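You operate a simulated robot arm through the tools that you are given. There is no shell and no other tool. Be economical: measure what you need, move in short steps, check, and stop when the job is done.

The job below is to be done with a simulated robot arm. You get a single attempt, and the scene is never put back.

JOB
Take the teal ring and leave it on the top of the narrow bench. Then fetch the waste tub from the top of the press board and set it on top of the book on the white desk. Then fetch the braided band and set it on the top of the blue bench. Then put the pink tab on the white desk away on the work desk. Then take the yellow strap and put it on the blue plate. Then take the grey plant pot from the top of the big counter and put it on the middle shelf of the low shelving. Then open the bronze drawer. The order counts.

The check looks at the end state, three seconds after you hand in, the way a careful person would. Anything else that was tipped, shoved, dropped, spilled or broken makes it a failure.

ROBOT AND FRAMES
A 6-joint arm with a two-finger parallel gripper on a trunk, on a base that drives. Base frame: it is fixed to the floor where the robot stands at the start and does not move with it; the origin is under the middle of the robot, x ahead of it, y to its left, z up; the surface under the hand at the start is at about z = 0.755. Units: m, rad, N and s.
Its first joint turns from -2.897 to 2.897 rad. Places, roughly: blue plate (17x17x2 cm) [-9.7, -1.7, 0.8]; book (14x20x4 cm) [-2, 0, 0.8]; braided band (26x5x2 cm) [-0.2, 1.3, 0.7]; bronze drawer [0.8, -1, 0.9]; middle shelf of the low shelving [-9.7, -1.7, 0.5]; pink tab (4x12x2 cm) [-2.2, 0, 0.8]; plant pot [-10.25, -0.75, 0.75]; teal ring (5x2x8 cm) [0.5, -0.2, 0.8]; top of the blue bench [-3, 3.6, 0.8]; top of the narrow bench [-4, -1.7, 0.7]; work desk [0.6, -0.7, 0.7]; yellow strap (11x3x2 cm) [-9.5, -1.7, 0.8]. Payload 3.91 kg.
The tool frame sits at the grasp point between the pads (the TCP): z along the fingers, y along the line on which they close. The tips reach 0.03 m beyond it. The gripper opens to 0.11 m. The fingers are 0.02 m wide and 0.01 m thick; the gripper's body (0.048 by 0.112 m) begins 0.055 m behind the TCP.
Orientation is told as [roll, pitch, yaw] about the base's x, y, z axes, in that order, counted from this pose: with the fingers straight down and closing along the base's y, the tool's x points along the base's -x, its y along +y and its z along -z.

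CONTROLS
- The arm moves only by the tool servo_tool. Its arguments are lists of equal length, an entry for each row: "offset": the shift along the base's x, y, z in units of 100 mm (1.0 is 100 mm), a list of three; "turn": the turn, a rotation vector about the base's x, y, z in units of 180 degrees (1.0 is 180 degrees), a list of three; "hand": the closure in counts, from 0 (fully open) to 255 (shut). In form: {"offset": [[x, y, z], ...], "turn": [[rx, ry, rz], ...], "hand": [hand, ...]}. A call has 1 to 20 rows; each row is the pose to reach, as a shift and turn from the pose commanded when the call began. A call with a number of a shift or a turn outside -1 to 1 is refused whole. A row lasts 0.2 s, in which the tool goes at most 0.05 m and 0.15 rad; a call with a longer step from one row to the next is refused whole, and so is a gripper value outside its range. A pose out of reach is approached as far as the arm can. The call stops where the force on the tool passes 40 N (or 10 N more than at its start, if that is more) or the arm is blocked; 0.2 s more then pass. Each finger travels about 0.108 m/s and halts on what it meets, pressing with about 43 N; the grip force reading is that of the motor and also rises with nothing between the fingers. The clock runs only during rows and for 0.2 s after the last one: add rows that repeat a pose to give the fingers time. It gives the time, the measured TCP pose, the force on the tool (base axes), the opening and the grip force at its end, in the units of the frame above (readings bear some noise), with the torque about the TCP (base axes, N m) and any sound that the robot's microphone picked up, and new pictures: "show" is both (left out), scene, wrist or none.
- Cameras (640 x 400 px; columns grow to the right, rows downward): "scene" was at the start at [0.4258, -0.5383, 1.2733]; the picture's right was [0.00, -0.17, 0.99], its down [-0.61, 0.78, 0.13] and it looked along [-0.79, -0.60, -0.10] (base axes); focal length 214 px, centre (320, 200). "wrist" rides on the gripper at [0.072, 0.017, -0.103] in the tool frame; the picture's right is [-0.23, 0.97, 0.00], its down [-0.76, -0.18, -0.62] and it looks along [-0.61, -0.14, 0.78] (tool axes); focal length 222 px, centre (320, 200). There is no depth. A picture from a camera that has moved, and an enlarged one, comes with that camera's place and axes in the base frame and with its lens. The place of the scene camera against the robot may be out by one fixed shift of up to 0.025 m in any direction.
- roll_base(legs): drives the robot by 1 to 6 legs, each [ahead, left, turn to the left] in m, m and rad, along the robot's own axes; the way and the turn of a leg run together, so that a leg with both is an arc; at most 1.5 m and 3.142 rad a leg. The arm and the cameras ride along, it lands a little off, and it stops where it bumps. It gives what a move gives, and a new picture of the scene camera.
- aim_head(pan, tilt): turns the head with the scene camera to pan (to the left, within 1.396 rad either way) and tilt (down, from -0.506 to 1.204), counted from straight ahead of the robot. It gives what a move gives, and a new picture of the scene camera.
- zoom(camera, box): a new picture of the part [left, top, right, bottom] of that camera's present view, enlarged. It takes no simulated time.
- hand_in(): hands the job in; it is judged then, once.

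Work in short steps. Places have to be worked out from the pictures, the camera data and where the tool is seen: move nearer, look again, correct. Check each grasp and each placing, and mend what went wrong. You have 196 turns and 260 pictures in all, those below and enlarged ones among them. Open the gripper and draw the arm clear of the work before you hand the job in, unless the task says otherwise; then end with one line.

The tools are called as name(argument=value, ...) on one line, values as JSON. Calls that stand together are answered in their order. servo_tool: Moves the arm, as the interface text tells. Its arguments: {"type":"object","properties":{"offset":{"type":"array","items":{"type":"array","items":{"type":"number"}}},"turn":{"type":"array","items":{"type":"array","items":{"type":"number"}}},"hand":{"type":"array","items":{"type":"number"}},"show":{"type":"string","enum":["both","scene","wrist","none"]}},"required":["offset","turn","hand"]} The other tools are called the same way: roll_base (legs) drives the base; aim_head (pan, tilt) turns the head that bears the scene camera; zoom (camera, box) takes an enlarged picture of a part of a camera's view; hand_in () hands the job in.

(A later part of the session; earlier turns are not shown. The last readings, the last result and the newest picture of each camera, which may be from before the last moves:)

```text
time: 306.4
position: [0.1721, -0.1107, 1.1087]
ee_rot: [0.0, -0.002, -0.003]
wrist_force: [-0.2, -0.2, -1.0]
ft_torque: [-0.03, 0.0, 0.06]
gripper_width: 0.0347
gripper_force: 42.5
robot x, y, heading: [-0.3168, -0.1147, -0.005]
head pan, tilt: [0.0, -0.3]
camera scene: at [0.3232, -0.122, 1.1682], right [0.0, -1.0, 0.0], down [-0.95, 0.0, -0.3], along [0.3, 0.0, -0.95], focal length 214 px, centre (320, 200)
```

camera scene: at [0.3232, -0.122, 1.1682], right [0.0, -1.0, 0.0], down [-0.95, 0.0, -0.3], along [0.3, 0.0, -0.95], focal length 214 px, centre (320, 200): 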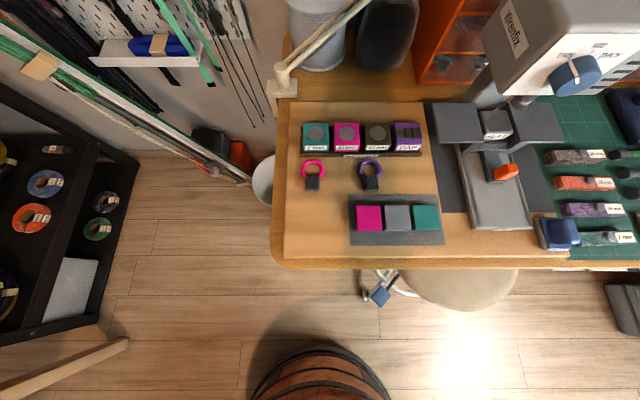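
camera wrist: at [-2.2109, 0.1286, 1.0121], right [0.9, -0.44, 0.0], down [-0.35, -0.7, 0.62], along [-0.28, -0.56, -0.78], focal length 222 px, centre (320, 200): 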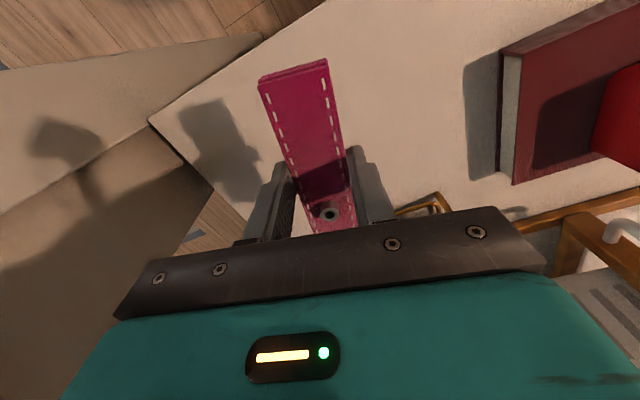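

The desk's left end is mostly the press board. I look at the middle/right part for bare desk surface: sidestep 0.45 m right.

roll_base(legs=[[0, -0.45, 0]])

```text
time: 309.1
position: [0.1701, -0.563, 1.1073]
ee_rot: [0.0, -0.002, -0.003]
wrist_force: [-0.3, -0.2, -0.2]
ft_torque: [0.01, -0.03, 0.0]
gripper_width: 0.0345
gripper_force: 42.9
robot x, y, heading: [-0.3189, -0.5635, -0.012]
head pan, tilt: [0.0, -0.3]
camera scene: at [0.3202, -0.5742, 1.1682], right [-0.01, -1.0, 0.0], down [-0.95, 0.01, -0.3], along [0.3, 0.0, -0.95], focal length 214 px, centre (320, 200)
```

scene: 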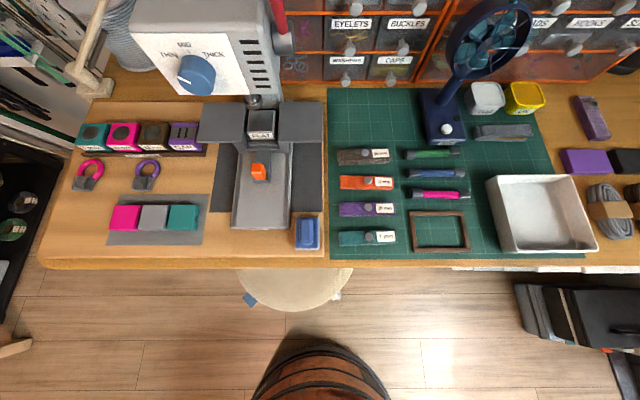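

Bare wood seems to be at the right end. I sidestep another 0.35 m to see it (and the drawers).

roll_base(legs=[[0, -0.35, 0.012]])

```text
time: 311.4
position: [0.168, -0.905, 1.1087]
ee_rot: [0.0, -0.004, 0.012]
wrist_force: [0.2, 0.8, -0.9]
ft_torque: [-0.05, -0.02, 0.0]
gripper_width: 0.0343
gripper_force: 43.0
robot x, y, heading: [-0.3158, -0.9184, 0.012]
head pan, tilt: [0.0, -0.3]
camera scene: at [0.3204, -0.9138, 1.1682], right [0.01, -1.0, 0.0], down [-0.95, -0.01, -0.3], along [0.3, 0.0, -0.95], focal length 214 px, centre (320, 200)
```

scene: 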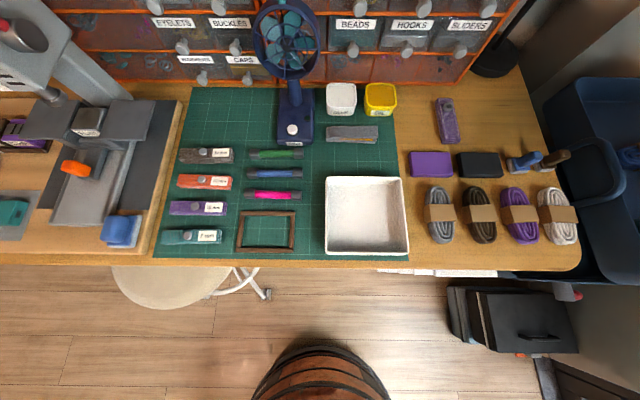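

Free bare wood at the right rear, around (0.65,-1.31). I move the base a bit closer: to about (-0.2,-1.12).

roll_base(legs=[[0.11, -0.2, -0.012]])

servo_tool(offset=[[0.4, -0.1, 0], [0.8, -0.2, 0], [1, -0.3, 0]], turn=[[0, 0, 0], [0, 0, 0], [0, 0, 0]], hand=[255, 255, 255], show="none")

servo_tool(offset=[[0.4, -0.2, -0.1], [0.7, -0.5, -0.2], [1, -0.8, -0.3]], turn=[[0, 0, 0], [0, 0, 0], [0, 0, 0]], hand=[255, 255, 255])

```text
time: 313.1
position: [0.2813, -1.1122, 1.1086]
ee_rot: [0.001, -0.004, 0.001]
wrist_force: [0.3, 0.1, -0.9]
ft_torque: [-0.01, 0.0, -0.02]
gripper_width: 0.0345
gripper_force: 42.8
robot x, y, heading: [-0.2037, -1.1182, 0.002]
head pan, tilt: [0.0, -0.3]
camera scene: at [0.4326, -1.1252, 1.1682], right [0.0, -1.0, 0.0], down [-0.95, 0.0, -0.3], along [0.3, 0.0, -0.95], focal length 214 px, centre (320, 200)
```

scene: 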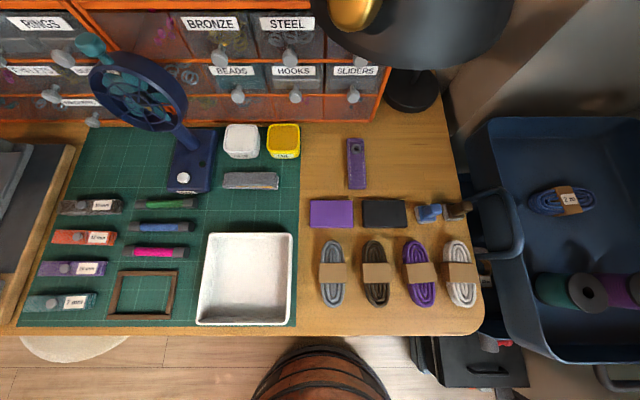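

```text
time: 313.9
position: [0.3818, -1.146, 1.106]
ee_rot: [0.0, -0.005, 0.001]
wrist_force: [-0.7, 0.0, 1.4]
ft_torque: [-0.01, -0.07, 0.02]
gripper_width: 0.0345
gripper_force: 42.5
robot x, y, heading: [-0.2097, -1.1127, -0.001]
head pan, tilt: [0.0, -0.3]
```

```text
time: 314.5
position: [0.443, -1.1906, 1.0889]
ee_rot: [0.0, -0.001, 0.004]
wrist_force: [-22.1, 4.7, 1.8]
ft_torque: [-0.26, -1.94, 0.73]
gripper_width: 0.0348
gripper_force: 43.0
robot x, y, heading: [-0.2081, -1.1174, -0.005]
head pan, tilt: [0.0, -0.3]
stopped in row 3: the force on the tool passed its limit at 82 N (the readings are from after the stop); the commanded pose is now the measured one
camera scene: at [0.5923, -1.1994, 1.1484], right [0.01, -1.0, -0.01], down [-0.96, 0.0, -0.28], along [0.28, 0.01, -0.96], focal length 214 px, centre (320, 200)
camera wrist: at [0.3694, -1.1738, 1.1925], right [0.22, 0.98, 0.0], down [0.76, -0.17, 0.62], along [0.61, -0.14, -0.78], focal length 222 px, centre (320, 200)
```

scene: 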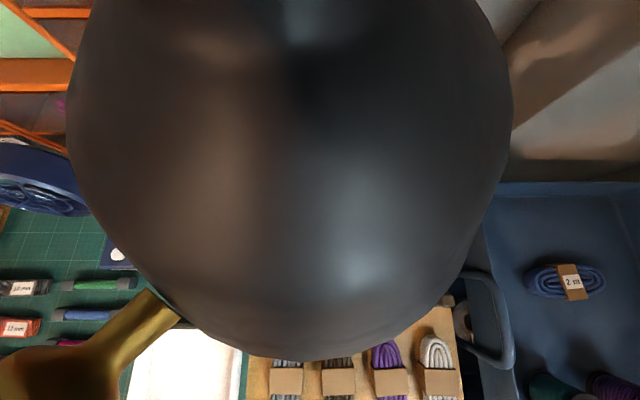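
wrist: 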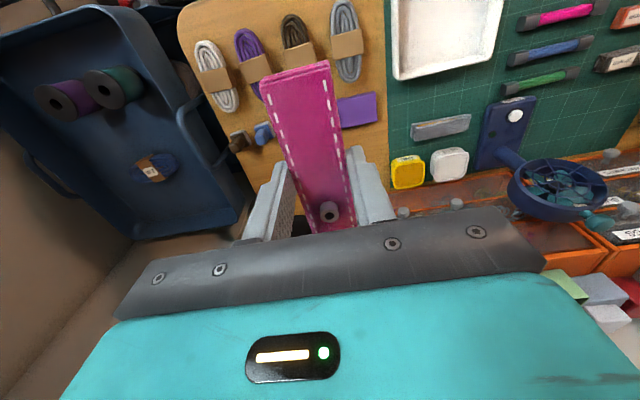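

The head bumped a black desk lamp shade hanging there. I back straight off and check the lamp.

servo_tool(offset=[[-0.4, 0.1, 0], [-0.8, 0.2, 0], [-1, 0.3, 0]], turn=[[0, 0, 0], [0, 0, 0], [0, 0, 0]], hand=[255, 255, 255], show="none")

servo_tool(offset=[[-0.3, 0.1, 0], [-0.6, 0.4, 0]], turn=[[0, 0, 0], [0, 0, 0]], hand=[255, 255], show="scene")

```text
time: 315.3
position: [0.3453, -1.163, 1.0871]
ee_rot: [0.001, 0.001, 0.004]
wrist_force: [0.3, 0.0, -0.5]
ft_torque: [0.02, -0.01, -0.02]
gripper_width: 0.0344
gripper_force: 43.0
robot x, y, heading: [-0.2089, -1.1162, 0.001]
head pan, tilt: [0.0, -0.3]
```

```text
time: 315.9
position: [0.2834, -1.1215, 1.0861]
ee_rot: [0.001, 0.0, 0.004]
wrist_force: [1.3, 0.3, -0.3]
ft_torque: [0.0, 0.06, 0.02]
gripper_width: 0.0346
gripper_force: 43.1
robot x, y, heading: [-0.2085, -1.1196, -0.002]
head pan, tilt: [0.0, -0.3]
camera scene: at [0.4351, -1.1317, 1.1464], right [0.01, -1.0, 0.0], down [-0.96, 0.0, -0.29], along [0.29, 0.0, -0.96], focal length 214 px, centre (320, 200)
```

scene: 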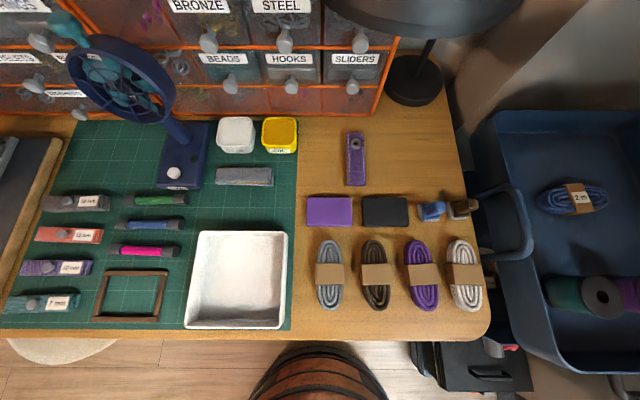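

The lamp stands unmoved; that corner is unsuitable. The open patch on the desk near (0.635,-0.71), between the press machine and the fan – right at the desk's nominal centre – is free, so I go there instead.

roll_base(legs=[[-0.06, 0.42, 0]])

servo_tool(offset=[[0.4, 0, 0], [0.8, 0, 0], [0.95, 0, 0]], turn=[[0, 0, 0], [0, 0, 0], [0, 0, 0]], hand=[255, 255, 255], show="both")

```text
time: 318.6
position: [0.2237, -0.6856, 1.0886]
ee_rot: [0.002, 0.0, 0.005]
wrist_force: [-0.5, 1.0, -0.4]
ft_torque: [0.0, 0.01, -0.01]
gripper_width: 0.0342
gripper_force: 42.9
robot x, y, heading: [-0.2648, -0.684, -0.0]
head pan, tilt: [0.0, -0.3]
camera scene: at [0.3751, -0.6959, 1.147], right [0.01, -1.0, 0.0], down [-0.96, 0.0, -0.3], along [0.3, 0.0, -0.96], focal length 214 px, centre (320, 200)
```

scene: 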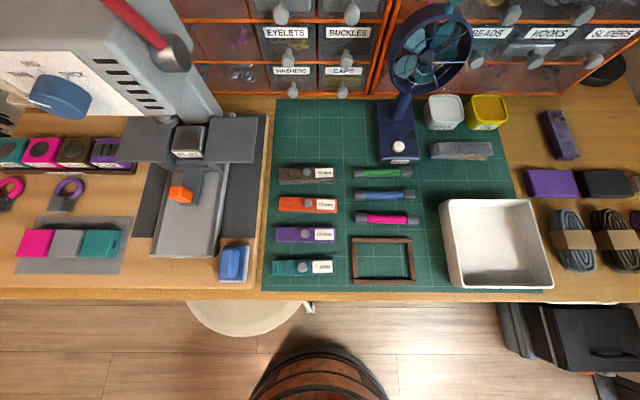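

```text
time: 319.4
position: [0.3187, -0.6863, 1.0876]
ee_rot: [0.001, -0.002, 0.005]
wrist_force: [0.2, 0.4, -0.3]
ft_torque: [0.01, -0.02, 0.02]
gripper_width: 0.0344
gripper_force: 42.6
robot x, y, heading: [-0.2652, -0.6818, -0.005]
head pan, tilt: [0.0, -0.3]
camera scene: at [0.4711, -0.6961, 1.147], right [0.01, -1.0, 0.0], down [-0.95, 0.0, -0.3], along [0.3, 0.0, -0.95], focal length 214 px, centre (320, 200)
camera wrist: at [0.2467, -0.67, 1.1903], right [0.22, 0.98, 0.0], down [0.76, -0.17, 0.62], along [0.61, -0.14, -0.78], focal length 222 px, centre (320, 200)
```

scene: 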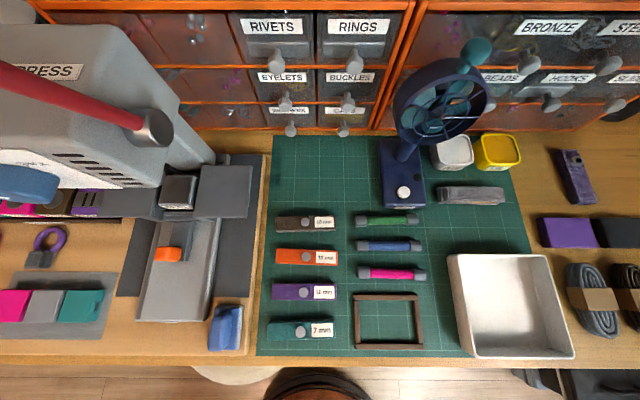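
wrist: 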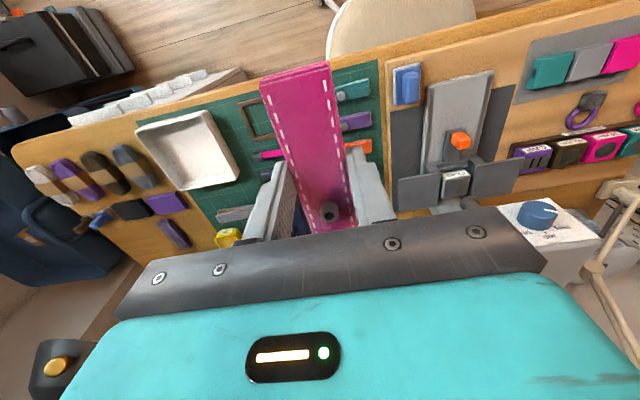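

The free mat patch is x 0.55–0.71, y -0.60–-0.80. I tuck the head, go to (0.62,-0.677) at height and check clearances via the wrist view before descending.

aim_head(pan=0, tilt=1.2)

servo_tool(offset=[[0.4, 0.05, 0], [0.8, 0.1, 0], [1, 0.1, 0]], turn=[[0, 0, 0], [0, 0, 0], [0, 0, 0]], hand=[255, 255, 255], show="none")

servo_tool(offset=[[0.4, 0, 0], [0.8, 0, 0], [1, 0, 0]], turn=[[0, 0, 0], [0, 0, 0], [0, 0, 0]], hand=[255, 255, 255], show="wrist")

```text
time: 321.0
position: [0.3204, -0.686, 1.0865]
ee_rot: [0.001, 0.0, 0.005]
wrist_force: [-0.3, 0.3, -0.7]
ft_torque: [0.01, -0.03, 0.0]
gripper_width: 0.0345
gripper_force: 42.9
robot x, y, heading: [-0.2704, -0.6828, -0.001]
head pan, tilt: [0.0, 1.201]
camera scene: at [0.3459, -0.6968, 1.1691], right [0.01, -1.0, 0.0], down [-0.36, 0.0, 0.93], along [-0.93, 0.0, -0.36], focal length 214 px, centre (320, 200)
```

scene: 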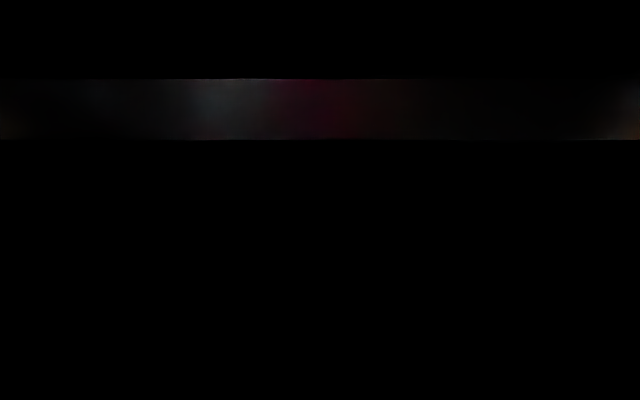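

```text
time: 321.8
position: [0.4181, -0.6765, 1.0872]
ee_rot: [0.002, 0.0, 0.004]
wrist_force: [-0.5, 0.5, 0.2]
ft_torque: [0.0, -0.04, -0.01]
gripper_width: 0.0346
gripper_force: 43.1
robot x, y, heading: [-0.266, -0.6809, -0.001]
head pan, tilt: [0.0, 1.201]
```

```text
time: 322.6
position: [0.5195, -0.6757, 1.0877]
ee_rot: [0.001, -0.002, 0.004]
wrist_force: [-0.5, -0.2, 1.0]
ft_torque: [0.0, -0.06, 0.0]
gripper_width: 0.0347
gripper_force: 42.7
robot x, y, heading: [-0.2657, -0.6827, -0.003]
head pan, tilt: [0.0, 1.201]
camera wrist: at [0.4467, -0.6588, 1.1915], right [0.22, 0.98, 0.0], down [0.76, -0.17, 0.62], along [0.61, -0.14, -0.78], focal length 222 px, centre (320, 200)
```

wrist: 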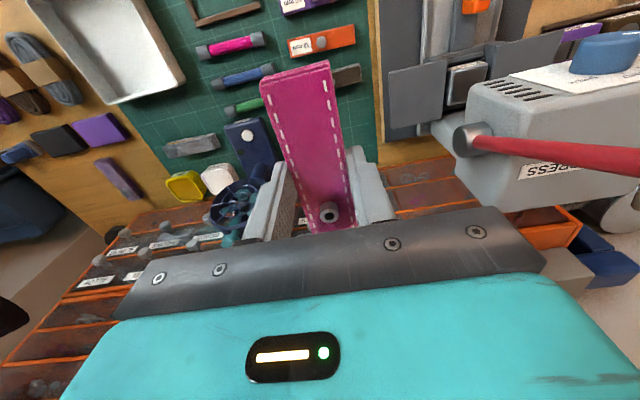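

Pivot at y≈-0.53, fan edge at y≈-0.78; I center at y=-0.66, x=0.625 and descend in stages.

servo_tool(offset=[[0.4, 0.1, 0], [0.8, 0.16, 0], [1.05, 0.16, -0.2]], turn=[[0, 0, 0], [0, 0, 0], [0, 0, 0]], hand=[255, 255, 255], show="none")

servo_tool(offset=[[0.4, 0.1, 0], [0.8, 0.16, 0], [1, 0.16, -0.2]], turn=[[0, 0, 0], [0, 0, 0], [0, 0, 0]], hand=[255, 255, 255], show="none")

servo_tool(offset=[[0, 0, -0.4], [0, 0, -0.8], [0, 0, -1]], turn=[[0, 0, 0], [0, 0, 0], [0, 0, 0]], hand=[255, 255, 255], show="wrist")

```text
refused: 1.05 is not a number from -1 to 1
```

```text
time: 323.4
position: [0.6194, -0.6612, 1.0669]
ee_rot: [0.001, -0.003, 0.008]
wrist_force: [0.1, -1.2, -0.2]
ft_torque: [-0.03, -0.06, 0.01]
gripper_width: 0.0345
gripper_force: 43.0
robot x, y, heading: [-0.2652, -0.6859, -0.003]
head pan, tilt: [0.0, 1.201]
```

```text
time: 324.2
position: [0.6189, -0.6612, 0.9674]
ee_rot: [0.002, -0.001, 0.004]
wrist_force: [0.5, -0.3, -0.9]
ft_torque: [0.0, 0.0, 0.01]
gripper_width: 0.0345
gripper_force: 43.0
robot x, y, heading: [-0.2673, -0.6811, 0.002]
head pan, tilt: [0.0, 1.201]
camera wrist: at [0.546, -0.6444, 1.0713], right [0.22, 0.98, 0.0], down [0.76, -0.17, 0.62], along [0.61, -0.14, -0.78], focal length 222 px, centre (320, 200)
```

wrist: 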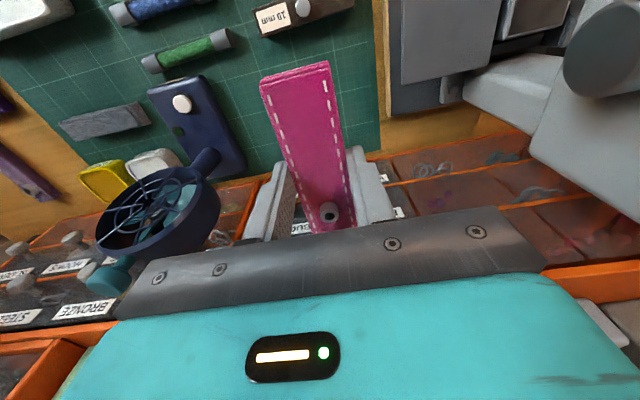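

Clear all around; I descend on to ~0.83 and then slowly to contact.

servo_tool(offset=[[0.05, 0, -0.4], [0.05, 0, -0.8], [0.05, 0, -1]], turn=[[0, 0, 0], [0, 0, 0], [0, 0, 0]], hand=[255, 255, 255], show="wrist")

servo_tool(offset=[[0, 0, -0.2], [0, 0, -0.4], [0, 0, -0.5], [0, 0, -0.57], [0, 0, -0.64], [0, 0, -0.71], [0, 0, -0.78], [0, 0, -0.85], [0, 0, -0.92]], turn=[[0, 0, 0], [0, 0, 0], [0, 0, 0], [0, 0, 0], [0, 0, 0], [0, 0, 0], [0, 0, 0], [0, 0, 0], [0, 0, 0]], hand=[255, 255, 255, 255, 255, 255, 255, 255, 255], show="wrist")

```text
time: 325.0
position: [0.6217, -0.6607, 0.8683]
ee_rot: [0.001, -0.001, 0.005]
wrist_force: [0.4, -0.5, 0.4]
ft_torque: [0.0, -0.03, -0.02]
gripper_width: 0.0347
gripper_force: 43.5
robot x, y, heading: [-0.2688, -0.6851, -0.001]
head pan, tilt: [0.0, 1.201]
camera wrist: at [0.5494, -0.6446, 0.9717], right [0.22, 0.98, 0.0], down [0.76, -0.17, 0.62], along [0.61, -0.14, -0.78], focal length 222 px, centre (320, 200)
```

wrist: 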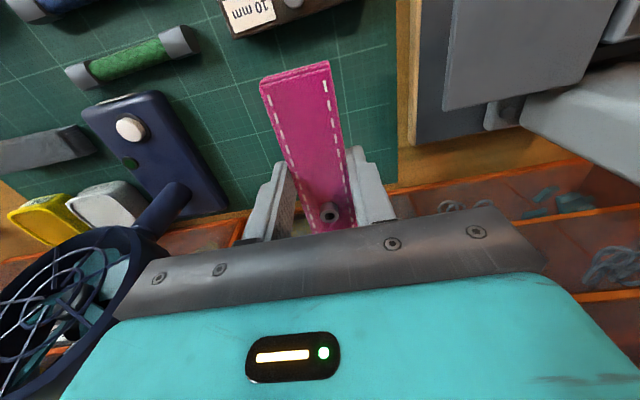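

```text
time: 327.0
position: [0.6248, -0.6598, 0.7744]
ee_rot: [0.002, 0.001, 0.006]
wrist_force: [0.4, 0.1, 0.8]
ft_torque: [0.0, -0.02, 0.03]
gripper_width: 0.0346
gripper_force: 43.3
robot x, y, heading: [-0.2656, -0.6827, -0.001]
head pan, tilt: [0.0, 1.201]
camera wrist: at [0.5508, -0.6435, 0.8781], right [0.22, 0.98, 0.0], down [0.76, -0.17, 0.62], along [0.61, -0.14, -0.78], focal length 222 px, centre (320, 200)
```

wrist: 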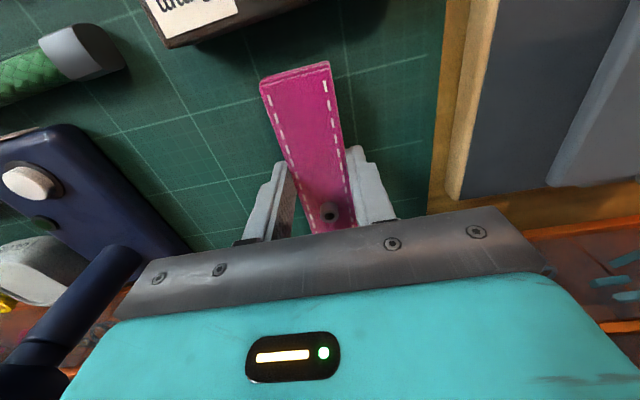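

Not yet touching at 0.774; continue slowly.

servo_tool(offset=[[0, 0, -0.06], [0, 0, -0.12], [0, 0, -0.18], [0, 0, -0.24], [0, 0, -0.3], [0, 0, -0.36], [0, 0, -0.42], [0, 0, -0.48]], turn=[[0, 0, 0], [0, 0, 0], [0, 0, 0], [0, 0, 0], [0, 0, 0], [0, 0, 0], [0, 0, 0], [0, 0, 0]], hand=[255, 255, 255, 255, 255, 255, 255, 255], show="wrist")

```text
time: 327.8
position: [0.6233, -0.6593, 0.7648]
ee_rot: [0.003, -0.012, 0.006]
wrist_force: [-2.9, 0.8, 10.9]
ft_torque: [-0.23, 0.21, 0.04]
gripper_width: 0.0344
gripper_force: 43.1
robot x, y, heading: [-0.266, -0.6832, 0.003]
head pan, tilt: [0.0, 1.201]
stopped in row 3: the force on the tool passed its limit at 48 N (the readings are from after the stop); the commanded pose is now the measured one
camera wrist: at [0.5506, -0.6433, 0.8679], right [0.22, 0.98, 0.0], down [0.76, -0.17, 0.63], along [0.62, -0.14, -0.78], focal length 222 px, centre (320, 200)
```

wrist: 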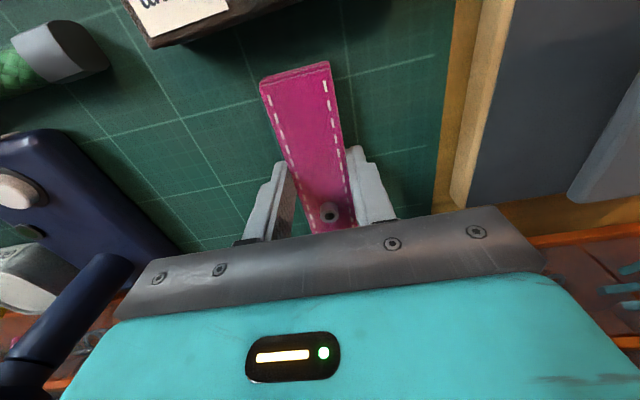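

Contact: the desk surface is ≈0.73, matching the work desk. Release and rise straight up.

servo_tool(offset=[[0, 0, 0], [0, 0, 0], [0, 0, 0.2], [0, 0, 0.6], [0, 0, 1]], turn=[[0, 0, 0], [0, 0, 0], [0, 0, 0], [0, 0, 0], [0, 0, 0]], hand=[140, 120, 120, 120, 120], show="none")

servo_tool(offset=[[0, 0, 0.4], [0, 0, 0.8], [0, 0, 1]], turn=[[0, 0, 0], [0, 0, 0], [0, 0, 0]], hand=[120, 120, 120], show="wrist")

```text
time: 329.0
position: [0.6239, -0.6604, 0.8643]
ee_rot: [0.001, -0.007, 0.006]
wrist_force: [0.8, 0.0, -0.8]
ft_torque: [0.0, 0.05, 0.01]
gripper_width: 0.0583
gripper_force: 0.0
robot x, y, heading: [-0.2658, -0.6841, -0.005]
head pan, tilt: [0.0, 1.201]
```

```text
time: 329.8
position: [0.626, -0.6593, 0.9639]
ee_rot: [0.002, -0.006, 0.006]
wrist_force: [0.0, 0.4, -0.8]
ft_torque: [-0.05, 0.03, 0.01]
gripper_width: 0.0586
gripper_force: 0.0
robot x, y, heading: [-0.2652, -0.6871, -0.004]
head pan, tilt: [0.0, 1.201]
camera wrist: at [0.5521, -0.6442, 1.0674], right [0.22, 0.98, 0.0], down [0.76, -0.17, 0.63], along [0.61, -0.14, -0.78], focal length 222 px, centre (320, 200)
```

wrist: 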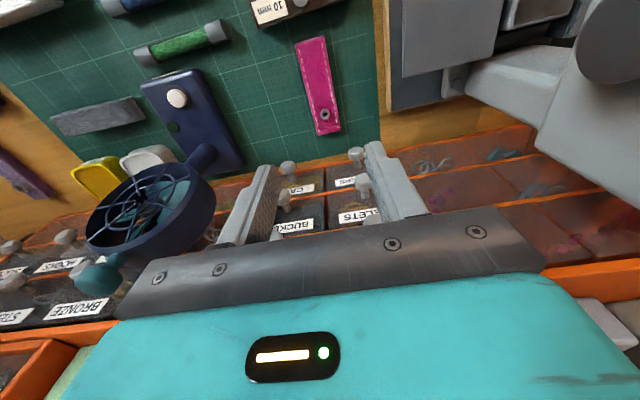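

The tab lies flat on the work desk. Now the far jobs: I withdraw the arm, pitch it for viewing, turn round and leave through the doorway.

servo_tool(offset=[[0, 0, 0.4], [0, 0, 0.8], [0, 0, 1]], turn=[[0, 0, 0], [0, 0, 0], [0, 0, 0]], hand=[120, 120, 120], show="none")

servo_tool(offset=[[-0.4, 0, 0.05], [-0.8, 0, 0.1], [-1, 0, 0.1]], turn=[[0, 0, 0], [0, 0, 0], [0, 0, 0]], hand=[120, 120, 120], show="none")

servo_tool(offset=[[-0.4, 0, 0.05], [-0.8, 0, 0.1], [-1, 0, 0.1]], turn=[[0, 0, 0], [0, 0, 0], [0, 0, 0]], hand=[120, 120, 120], show="none")

servo_tool(offset=[[-0.12, 0, 0.07], [-0.25, 0, 0.14], [-0.37, 0, 0.21], [-0.5, 0, 0.28], [-0.62, 0, 0.35], [-0.75, 0, 0.42], [-0.87, 0, 0.5], [-1, 0, 0.5]], turn=[[0, -0.045, 0], [0, -0.09, 0], [0, -0.135, 0], [0, -0.18, 0], [0, -0.225, 0], [0, -0.27, 0], [0, -0.315, 0], [0, -0.333, 0]], hand=[120, 120, 120, 120, 120, 120, 120, 120], show="none")

servo_tool(offset=[[-0.4, 0, 0], [-0.8, 0, 0], [-1, 0, 0]], turn=[[0, 0, 0], [0, 0, 0], [0, 0, 0]], hand=[120, 120, 120], show="none")

aim_head(pan=0, tilt=-0.3)

roll_base(legs=[[-0.15, 0.45, 0], [0, 0, 3.14], [0.3, -0.35, 0], [0.33, -0.35, 0], [0.3, -0.15, 0], [1.3, 0, 0]])

```text
time: 330.6
position: [0.6242, -0.66, 1.0628]
ee_rot: [0.0, -0.008, 0.006]
wrist_force: [0.5, -0.2, 0.5]
ft_torque: [0.01, 0.02, 0.03]
gripper_width: 0.0582
gripper_force: 0.0
robot x, y, heading: [-0.2663, -0.6814, -0.001]
head pan, tilt: [0.0, 1.201]
```

```text
time: 331.4
position: [0.5248, -0.6593, 1.0731]
ee_rot: [0.003, -0.008, 0.006]
wrist_force: [0.1, -0.5, -0.3]
ft_torque: [-0.01, 0.05, -0.04]
gripper_width: 0.058
gripper_force: 0.0
robot x, y, heading: [-0.2677, -0.6842, -0.003]
head pan, tilt: [0.0, 1.201]
```

```text
time: 332.2
position: [0.4243, -0.6591, 1.0839]
ee_rot: [0.002, -0.007, 0.006]
wrist_force: [-0.1, 0.5, -0.1]
ft_torque: [-0.01, 0.04, -0.03]
gripper_width: 0.0579
gripper_force: 0.0
robot x, y, heading: [-0.2639, -0.6839, -0.002]
head pan, tilt: [0.0, 1.201]
```

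```text
time: 334.0
position: [0.3249, -0.6602, 1.1337]
ee_rot: [-0.007, -1.056, 0.01]
wrist_force: [-0.3, -0.5, 0.1]
ft_torque: [0.02, -0.03, 0.01]
gripper_width: 0.0583
gripper_force: 0.0
robot x, y, heading: [-0.2672, -0.6848, -0.004]
head pan, tilt: [0.0, 1.201]
```

```text
time: 334.8
position: [0.2274, -0.6574, 1.1339]
ee_rot: [-0.008, -1.054, 0.011]
wrist_force: [0.8, -0.1, -0.3]
ft_torque: [0.0, -0.01, -0.01]
gripper_width: 0.0582
gripper_force: 0.0
robot x, y, heading: [-0.2679, -0.6816, -0.004]
head pan, tilt: [0.0, 1.201]
```

```text
time: 336.4
position: [0.2262, -0.6597, 1.1347]
ee_rot: [-0.008, -1.054, 0.01]
wrist_force: [-0.2, 0.4, -0.7]
ft_torque: [0.03, 0.02, 0.03]
gripper_width: 0.0586
gripper_force: 0.0
robot x, y, heading: [-0.2673, -0.6828, -0.004]
head pan, tilt: [0.0, -0.3]
camera scene: at [0.2647, -0.669, 1.2862], right [0.0, -1.0, 0.0], down [-0.21, 0.0, -0.98], along [0.98, 0.0, -0.21], focal length 214 px, centre (320, 200)
```

scene: 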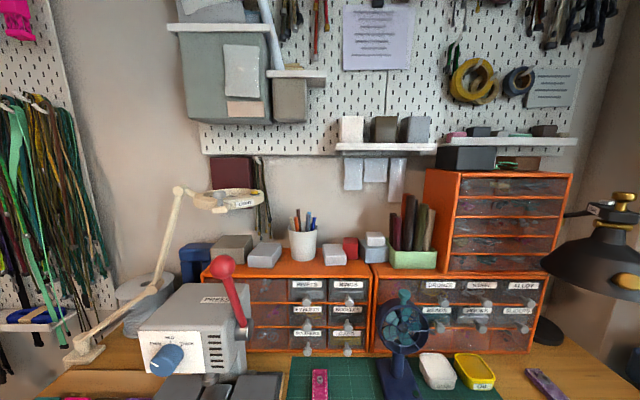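

```text
time: 359.3
position: [-3.1338, 0.5981, 1.1348]
ee_rot: [-0.009, -1.054, -3.129]
wrist_force: [-0.4, -0.1, -0.3]
ft_torque: [-0.02, 0.01, -0.04]
gripper_width: 0.0581
gripper_force: 0.0
robot x, y, heading: [-2.6404, 0.6249, -3.137]
head pan, tilt: [0.0, -0.3]
camera scene: at [-3.1387, 0.5871, 1.2863], right [-0.01, 1.0, 0.0], down [0.21, 0.01, -0.98], along [-0.98, -0.01, -0.21], focal length 214 px, centre (320, 200)
```

scene: 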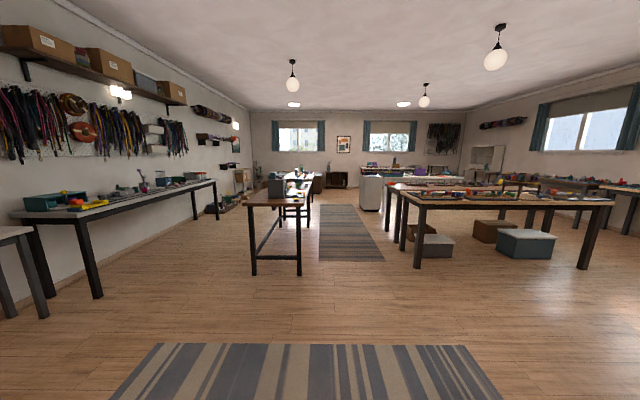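

The big room again; there is a clear lane at y≈-0.75 between the left wall bench and the brown tables. I take it toward x≈-7.

roll_base(legs=[[1.0, 0.7, 0], [0.9, 0.68, -0.004], [1.3, 0, 0], [1.0, 0, 0]])

```text
time: 381.9
position: [-7.3532, -0.772, 1.1359]
ee_rot: [-0.009, -1.054, -3.134]
wrist_force: [0.2, 0.4, -0.1]
ft_torque: [0.0, -0.03, 0.0]
gripper_width: 0.0583
gripper_force: 0.0
robot x, y, heading: [-6.8579, -0.7501, 3.138]
head pan, tilt: [0.0, -0.3]
camera scene: at [-7.3596, -0.7839, 1.2863], right [0.0, 1.0, 0.0], down [0.21, 0.0, -0.98], along [-0.98, 0.0, -0.21], focal length 214 px, centre (320, 200)
```

scene: 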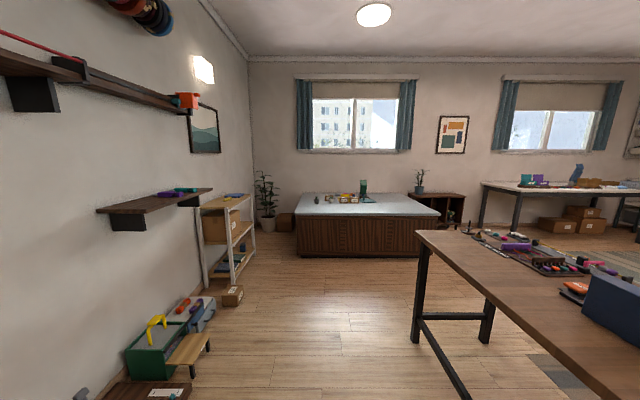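

The low shelving is at the left (front y≈-1.67, x -9.2..-9.95); the big counter's corner is near (-9.96,-1.04). I drive to (-9.4,-0.85) and face the shelving.

roll_base(legs=[[1.4, 0.02, 0], [1.15, 0.08, 0], [0, 0, 1.574]])

aim_head(pan=0, tilt=0.2)

```text
time: 398.2
position: [-9.3976, -1.2999, 1.1346]
ee_rot: [-0.009, -1.054, -1.575]
wrist_force: [-1.1, 0.7, 0.9]
ft_torque: [-0.02, -0.01, -0.02]
gripper_width: 0.0581
gripper_force: 0.1
robot x, y, heading: [-9.4163, -0.8069, -1.587]
head pan, tilt: [0.0, -0.3]
camera scene: at [-9.3811, -1.3335, 1.2863], right [-1.0, 0.01, 0.0], down [0.0, 0.21, -0.98], along [-0.01, -0.98, -0.21], focal length 214 px, centre (320, 200)
```

scene: 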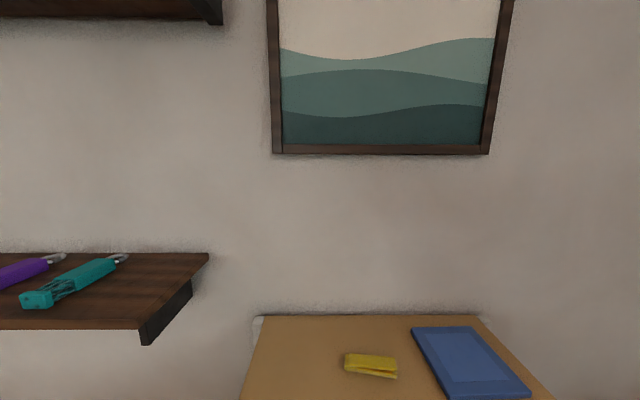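

```text
time: 399.1
position: [-9.3964, -1.3008, 1.1339]
ee_rot: [-0.007, -1.054, -1.574]
wrist_force: [-0.5, 0.4, -0.1]
ft_torque: [0.05, -0.01, -0.01]
gripper_width: 0.0583
gripper_force: 0.0
robot x, y, heading: [-9.4149, -0.8077, -1.592]
head pan, tilt: [0.0, 0.201]
camera scene: at [-9.3812, -1.3246, 1.241], right [-1.0, 0.01, 0.0], down [0.0, 0.66, -0.75], along [-0.01, -0.75, -0.66], focal length 214 px, centre (320, 200)
```

scene: 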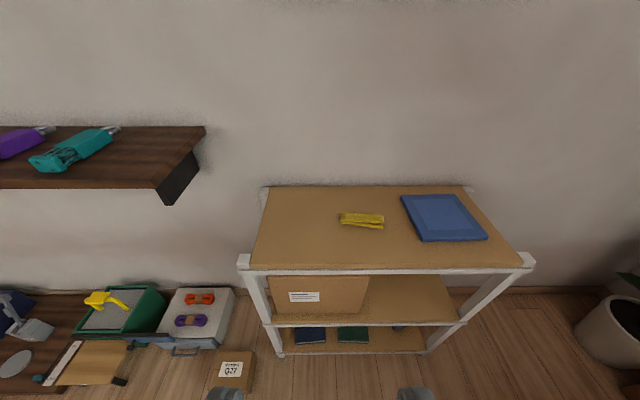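

The shelving top carries the yellow strap (≈(-9.51,-1.76), along x) and the blue plate (≈(-9.76,-1.77)). I move closer, point the tool down and rotate it 90° so it closes along y.

roll_base(legs=[[0.2, -0.1, 0.015]])

servo_tool(offset=[[0, 0, 0], [0, 0, 0], [0, 0, 0], [0, 0, 0], [0, 0, 0], [0, 0, 0], [0, 0, 0], [0, 0, 0]], turn=[[0.045, 0, 0], [0.09, 0, 0], [0.135, 0, 0], [0.18, 0, 0], [0.225, 0, 0], [0.27, 0, 0], [0.315, 0, 0], [0.3355, 0, 0]], hand=[100, 100, 100, 100, 100, 100, 100, 100], show="none")

servo_tool(offset=[[0, -0.05, 0], [0, -0.1, 0], [0, -0.15, 0], [0, -0.2, 0], [0, -0.25, 0], [0, -0.3, 0], [0, -0.35, 0], [0, -0.4, 0], [0, -0.45, 0], [0, -0.5, 0], [0, -0.5, 0]], turn=[[0, 0, 0.0465], [0, 0, 0.093], [0, 0, 0.139], [0, 0, 0.186], [0, 0, 0.232], [0, 0, 0.279], [0, 0, 0.325], [0, 0, 0.372], [0, 0, 0.418], [0, 0, 0.465], [0, 0, 0.5]], hand=[100, 100, 100, 100, 100, 100, 100, 100, 100, 100, 100], show="both")

```text
time: 400.7
position: [-9.4786, -1.4645, 1.1353]
ee_rot: [-0.005, -1.054, -1.603]
wrist_force: [0.1, 0.3, -0.3]
ft_torque: [0.02, 0.03, -0.01]
gripper_width: 0.0581
gripper_force: 0.1
robot x, y, heading: [-9.4793, -0.9742, -1.612]
head pan, tilt: [0.0, 0.201]
stopped in leg 1: the robot was blocked; the commanded pose is now the measured one
camera scene: at [-9.4629, -1.4888, 1.2409], right [-1.0, 0.04, 0.0], down [0.02, 0.66, -0.75], along [-0.03, -0.75, -0.66], focal length 214 px, centre (320, 200)
```

scene: 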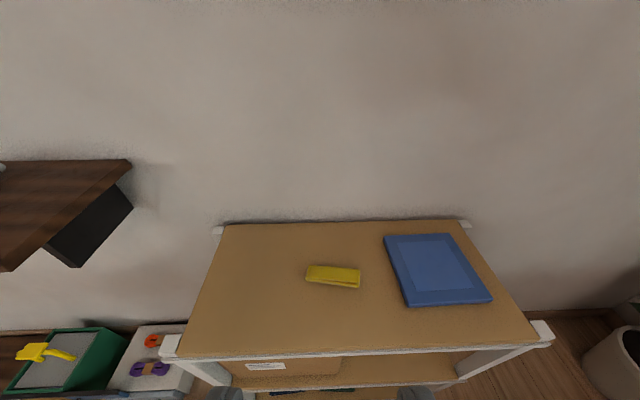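

```text
time: 402.5
position: [-9.4783, -1.466, 1.1346]
ee_rot: [-0.033, 0.001, -1.585]
wrist_force: [0.0, 0.3, 0.9]
ft_torque: [-0.01, -0.03, -0.01]
gripper_width: 0.067
gripper_force: 0.0
robot x, y, heading: [-9.4843, -0.9674, -1.615]
head pan, tilt: [0.0, 0.201]
```

```text
time: 404.9
position: [-9.4791, -1.5149, 1.1363]
ee_rot: [-0.032, 0.0, -0.012]
wrist_force: [0.3, -0.5, 0.9]
ft_torque: [-0.02, 0.0, 0.01]
gripper_width: 0.067
gripper_force: 0.0
robot x, y, heading: [-9.4822, -0.9738, -1.611]
head pan, tilt: [0.0, 0.201]
camera scene: at [-9.371, -1.5257, 1.1802], right [-0.01, -1.0, 0.03], down [-0.98, 0.02, 0.2], along [-0.2, -0.03, -0.98], focal length 214 px, centre (320, 200)
camera wrist: at [-9.5511, -1.4942, 1.2376], right [0.24, 0.97, -0.03], down [0.76, -0.17, 0.63], along [0.61, -0.17, -0.78], focal length 222 px, centre (320, 200)
```

scene: 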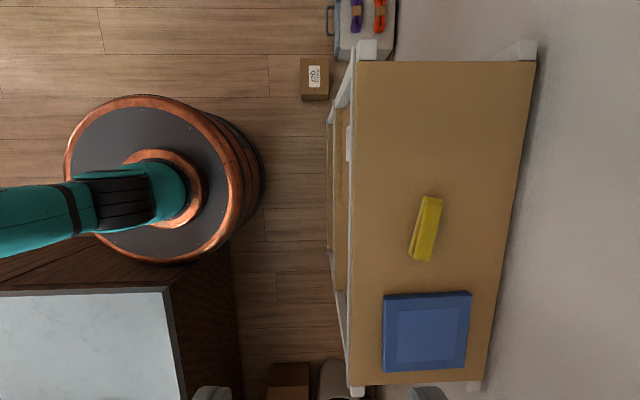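
wrist: 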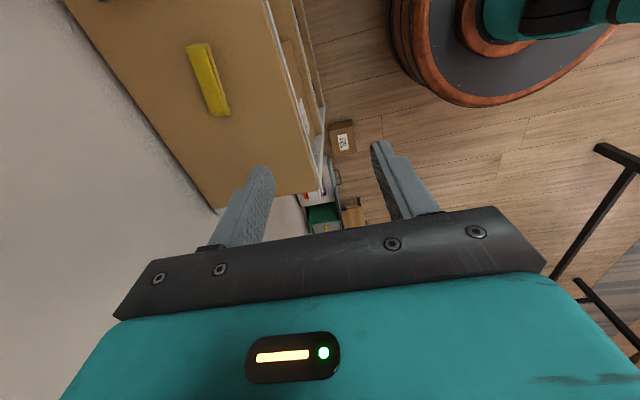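

Strap center ≈(-9.515,-1.738), tilted -0.2 rad. I level the tool, match the angle and move above it.

servo_tool(offset=[[-0.06, -0.35, -0.15], [-0.12, -0.7, -0.3], [-0.18, -1, -0.5]], turn=[[0.0102, 0, -0.03], [0.0102, 0, -0.06], [0.0102, 0, -0.06]], hand=[100, 100, 100], show="none")

servo_tool(offset=[[-0.06, -0.35, -0.2], [-0.12, -0.7, -0.4], [-0.18, -1, -0.7], [-0.18, -1.0, -1]], turn=[[0, 0, 0], [0, 0, 0], [0, 0, 0], [0, 0, 0]], hand=[100, 100, 100, 100], show="both")

```text
time: 405.7
position: [-9.4959, -1.6156, 1.0839]
ee_rot: [-0.001, 0.002, -0.205]
wrist_force: [-0.4, 0.9, 0.6]
ft_torque: [-0.04, -0.01, 0.01]
gripper_width: 0.0672
gripper_force: 0.0
robot x, y, heading: [-9.4799, -0.9745, -1.612]
head pan, tilt: [0.0, 0.201]
```

```text
time: 406.7
position: [-9.5144, -1.7139, 0.9848]
ee_rot: [-0.001, 0.002, -0.202]
wrist_force: [0.4, -0.5, 0.1]
ft_torque: [0.0, 0.04, 0.04]
gripper_width: 0.0668
gripper_force: 0.0
robot x, y, heading: [-9.4833, -0.97, -1.611]
head pan, tilt: [0.0, 0.201]
camera scene: at [-9.4079, -1.7435, 1.0301], right [-0.2, -0.98, 0.0], down [-0.96, 0.2, 0.2], along [-0.2, 0.04, -0.98], focal length 214 px, centre (320, 200)
camera wrist: at [-9.5812, -1.6834, 1.0886], right [0.42, 0.91, 0.0], down [0.71, -0.33, 0.62], along [0.56, -0.26, -0.78], focal length 222 px, centre (320, 200)
```

scene: 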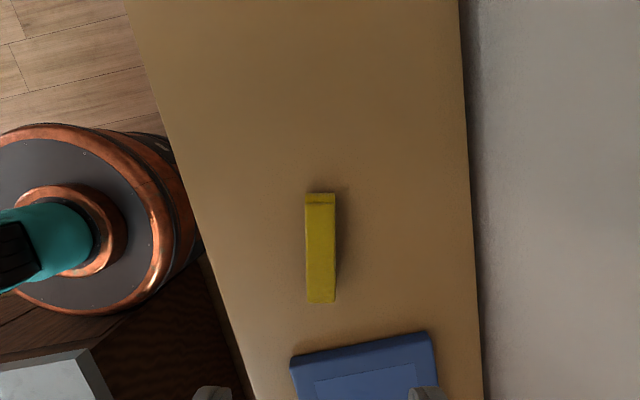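
wrist: 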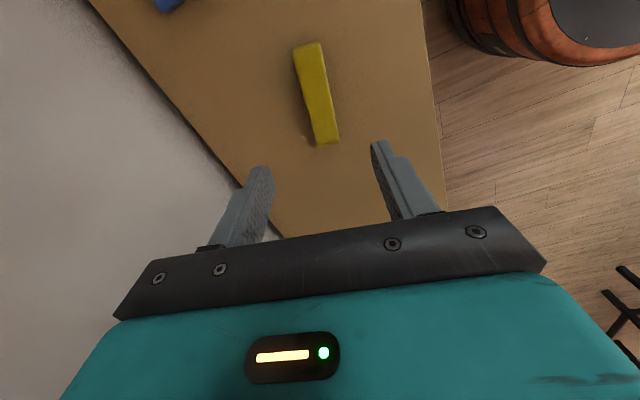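

Within 4 mm. I descend and feel for the shelf top slowly.

servo_tool(offset=[[-0.03, -0.03, -0.4], [-0.03, -0.03, -0.8], [-0.03, -0.03, -1]], turn=[[0, 0, -0.005], [0, 0, -0.005], [0, 0, -0.005]], hand=[100, 100, 100], show="none")

servo_tool(offset=[[0, 0, -0.2], [0, 0, -0.4], [0, 0, -0.5], [0, 0, -0.57], [0, 0, -0.64], [0, 0, -0.7], [0, 0, -0.76], [0, 0, -0.82], [0, 0, -0.88], [0, 0, -0.94], [0, 0, -1]], turn=[[0, 0, 0], [0, 0, 0], [0, 0, 0], [0, 0, 0], [0, 0, 0], [0, 0, 0], [0, 0, 0], [0, 0, 0], [0, 0, 0], [0, 0, 0], [0, 0, 0]], hand=[100, 100, 100, 100, 100, 100, 100, 100, 100, 100, 100], show="both")

```text
time: 407.5
position: [-9.5198, -1.7178, 0.8847]
ee_rot: [-0.003, 0.002, -0.219]
wrist_force: [0.3, 0.0, 0.1]
ft_torque: [0.01, -0.02, 0.01]
gripper_width: 0.067
gripper_force: 0.0
robot x, y, heading: [-9.4792, -0.9707, -1.615]
head pan, tilt: [0.0, 0.201]
```

```text
time: 408.6
position: [-9.5181, -1.7181, 0.8306]
ee_rot: [-0.008, 0.001, -0.218]
wrist_force: [0.5, 3.1, 11.4]
ft_torque: [0.56, -0.16, 0.02]
gripper_width: 0.0681
gripper_force: 1.5
robot x, y, heading: [-9.4875, -0.9738, -1.609]
head pan, tilt: [0.0, 0.201]
stopped in row 5: the force on the tool passed its limit at 54 N (the readings are from after the stop); the commanded pose is now the measured one
camera scene: at [-9.4126, -1.7483, 0.8755], right [-0.22, -0.98, 0.01], down [-0.96, 0.21, 0.2], along [-0.2, 0.03, -0.98], focal length 214 px, centre (320, 200)
camera wrist: at [-9.5851, -1.6853, 0.9338], right [0.43, 0.9, -0.01], down [0.71, -0.33, 0.62], along [0.56, -0.28, -0.78], focal length 222 px, centre (320, 200)
```

scene: 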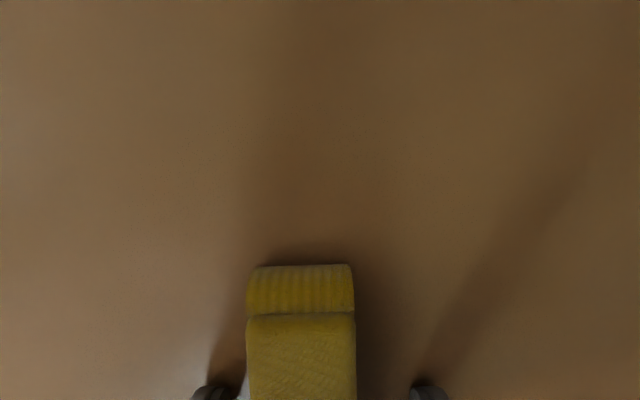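
wrist: 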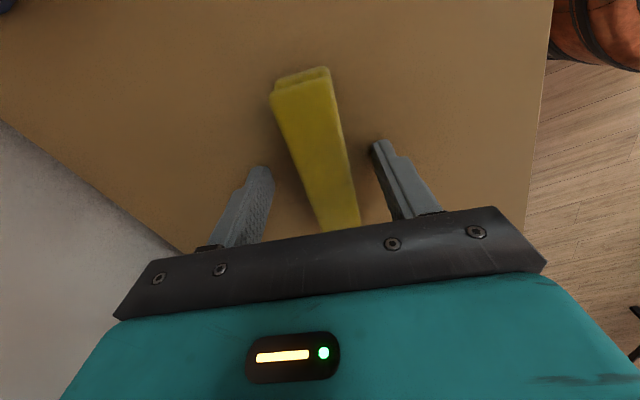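

Contact with the top at z≈0.80; the fingers straddle the strap. Raise 3 mm, close, lift.

servo_tool(offset=[[0, 0, 0.03], [0, 0, 0.03], [0, 0, 0.03], [0, 0, 0.03], [0, 0, 0.03]], turn=[[0, 0, 0], [0, 0, 0], [0, 0, 0], [0, 0, 0], [0, 0, 0]], hand=[100, 170, 255, 255, 255], show="none")

servo_tool(offset=[[0, 0, 0.3], [0, 0, 0.7], [0, 0, 1]], turn=[[0, 0, 0], [0, 0, 0], [0, 0, 0]], hand=[255, 255, 255], show="both")

```text
time: 409.8
position: [-9.5187, -1.718, 0.8324]
ee_rot: [-0.006, 0.002, -0.217]
wrist_force: [0.4, 0.5, 0.8]
ft_torque: [-0.02, -0.01, 0.0]
gripper_width: 0.0289
gripper_force: 43.0
robot x, y, heading: [-9.4856, -0.9739, -1.612]
head pan, tilt: [0.0, 0.201]
```

```text
time: 410.6
position: [-9.5179, -1.7205, 0.9319]
ee_rot: [-0.008, 0.002, -0.218]
wrist_force: [0.4, 0.1, -1.1]
ft_torque: [0.01, 0.02, 0.02]
gripper_width: 0.0286
gripper_force: 43.7
robot x, y, heading: [-9.4821, -0.9721, -1.608]
head pan, tilt: [0.0, 0.201]
camera scene: at [-9.4127, -1.7496, 0.9776], right [-0.22, -0.98, 0.01], down [-0.96, 0.21, 0.2], along [-0.2, 0.04, -0.98], focal length 214 px, centre (320, 200)
camera wrist: at [-9.5852, -1.6867, 1.0359], right [0.43, 0.9, -0.01], down [0.71, -0.33, 0.62], along [0.56, -0.27, -0.78], focal length 222 px, centre (320, 200)
```

scene: 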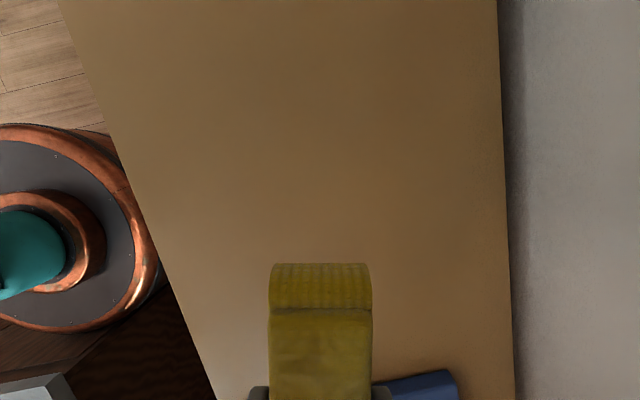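
wrist: 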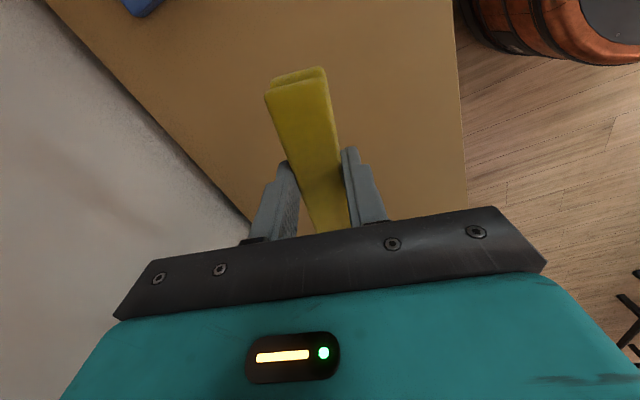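

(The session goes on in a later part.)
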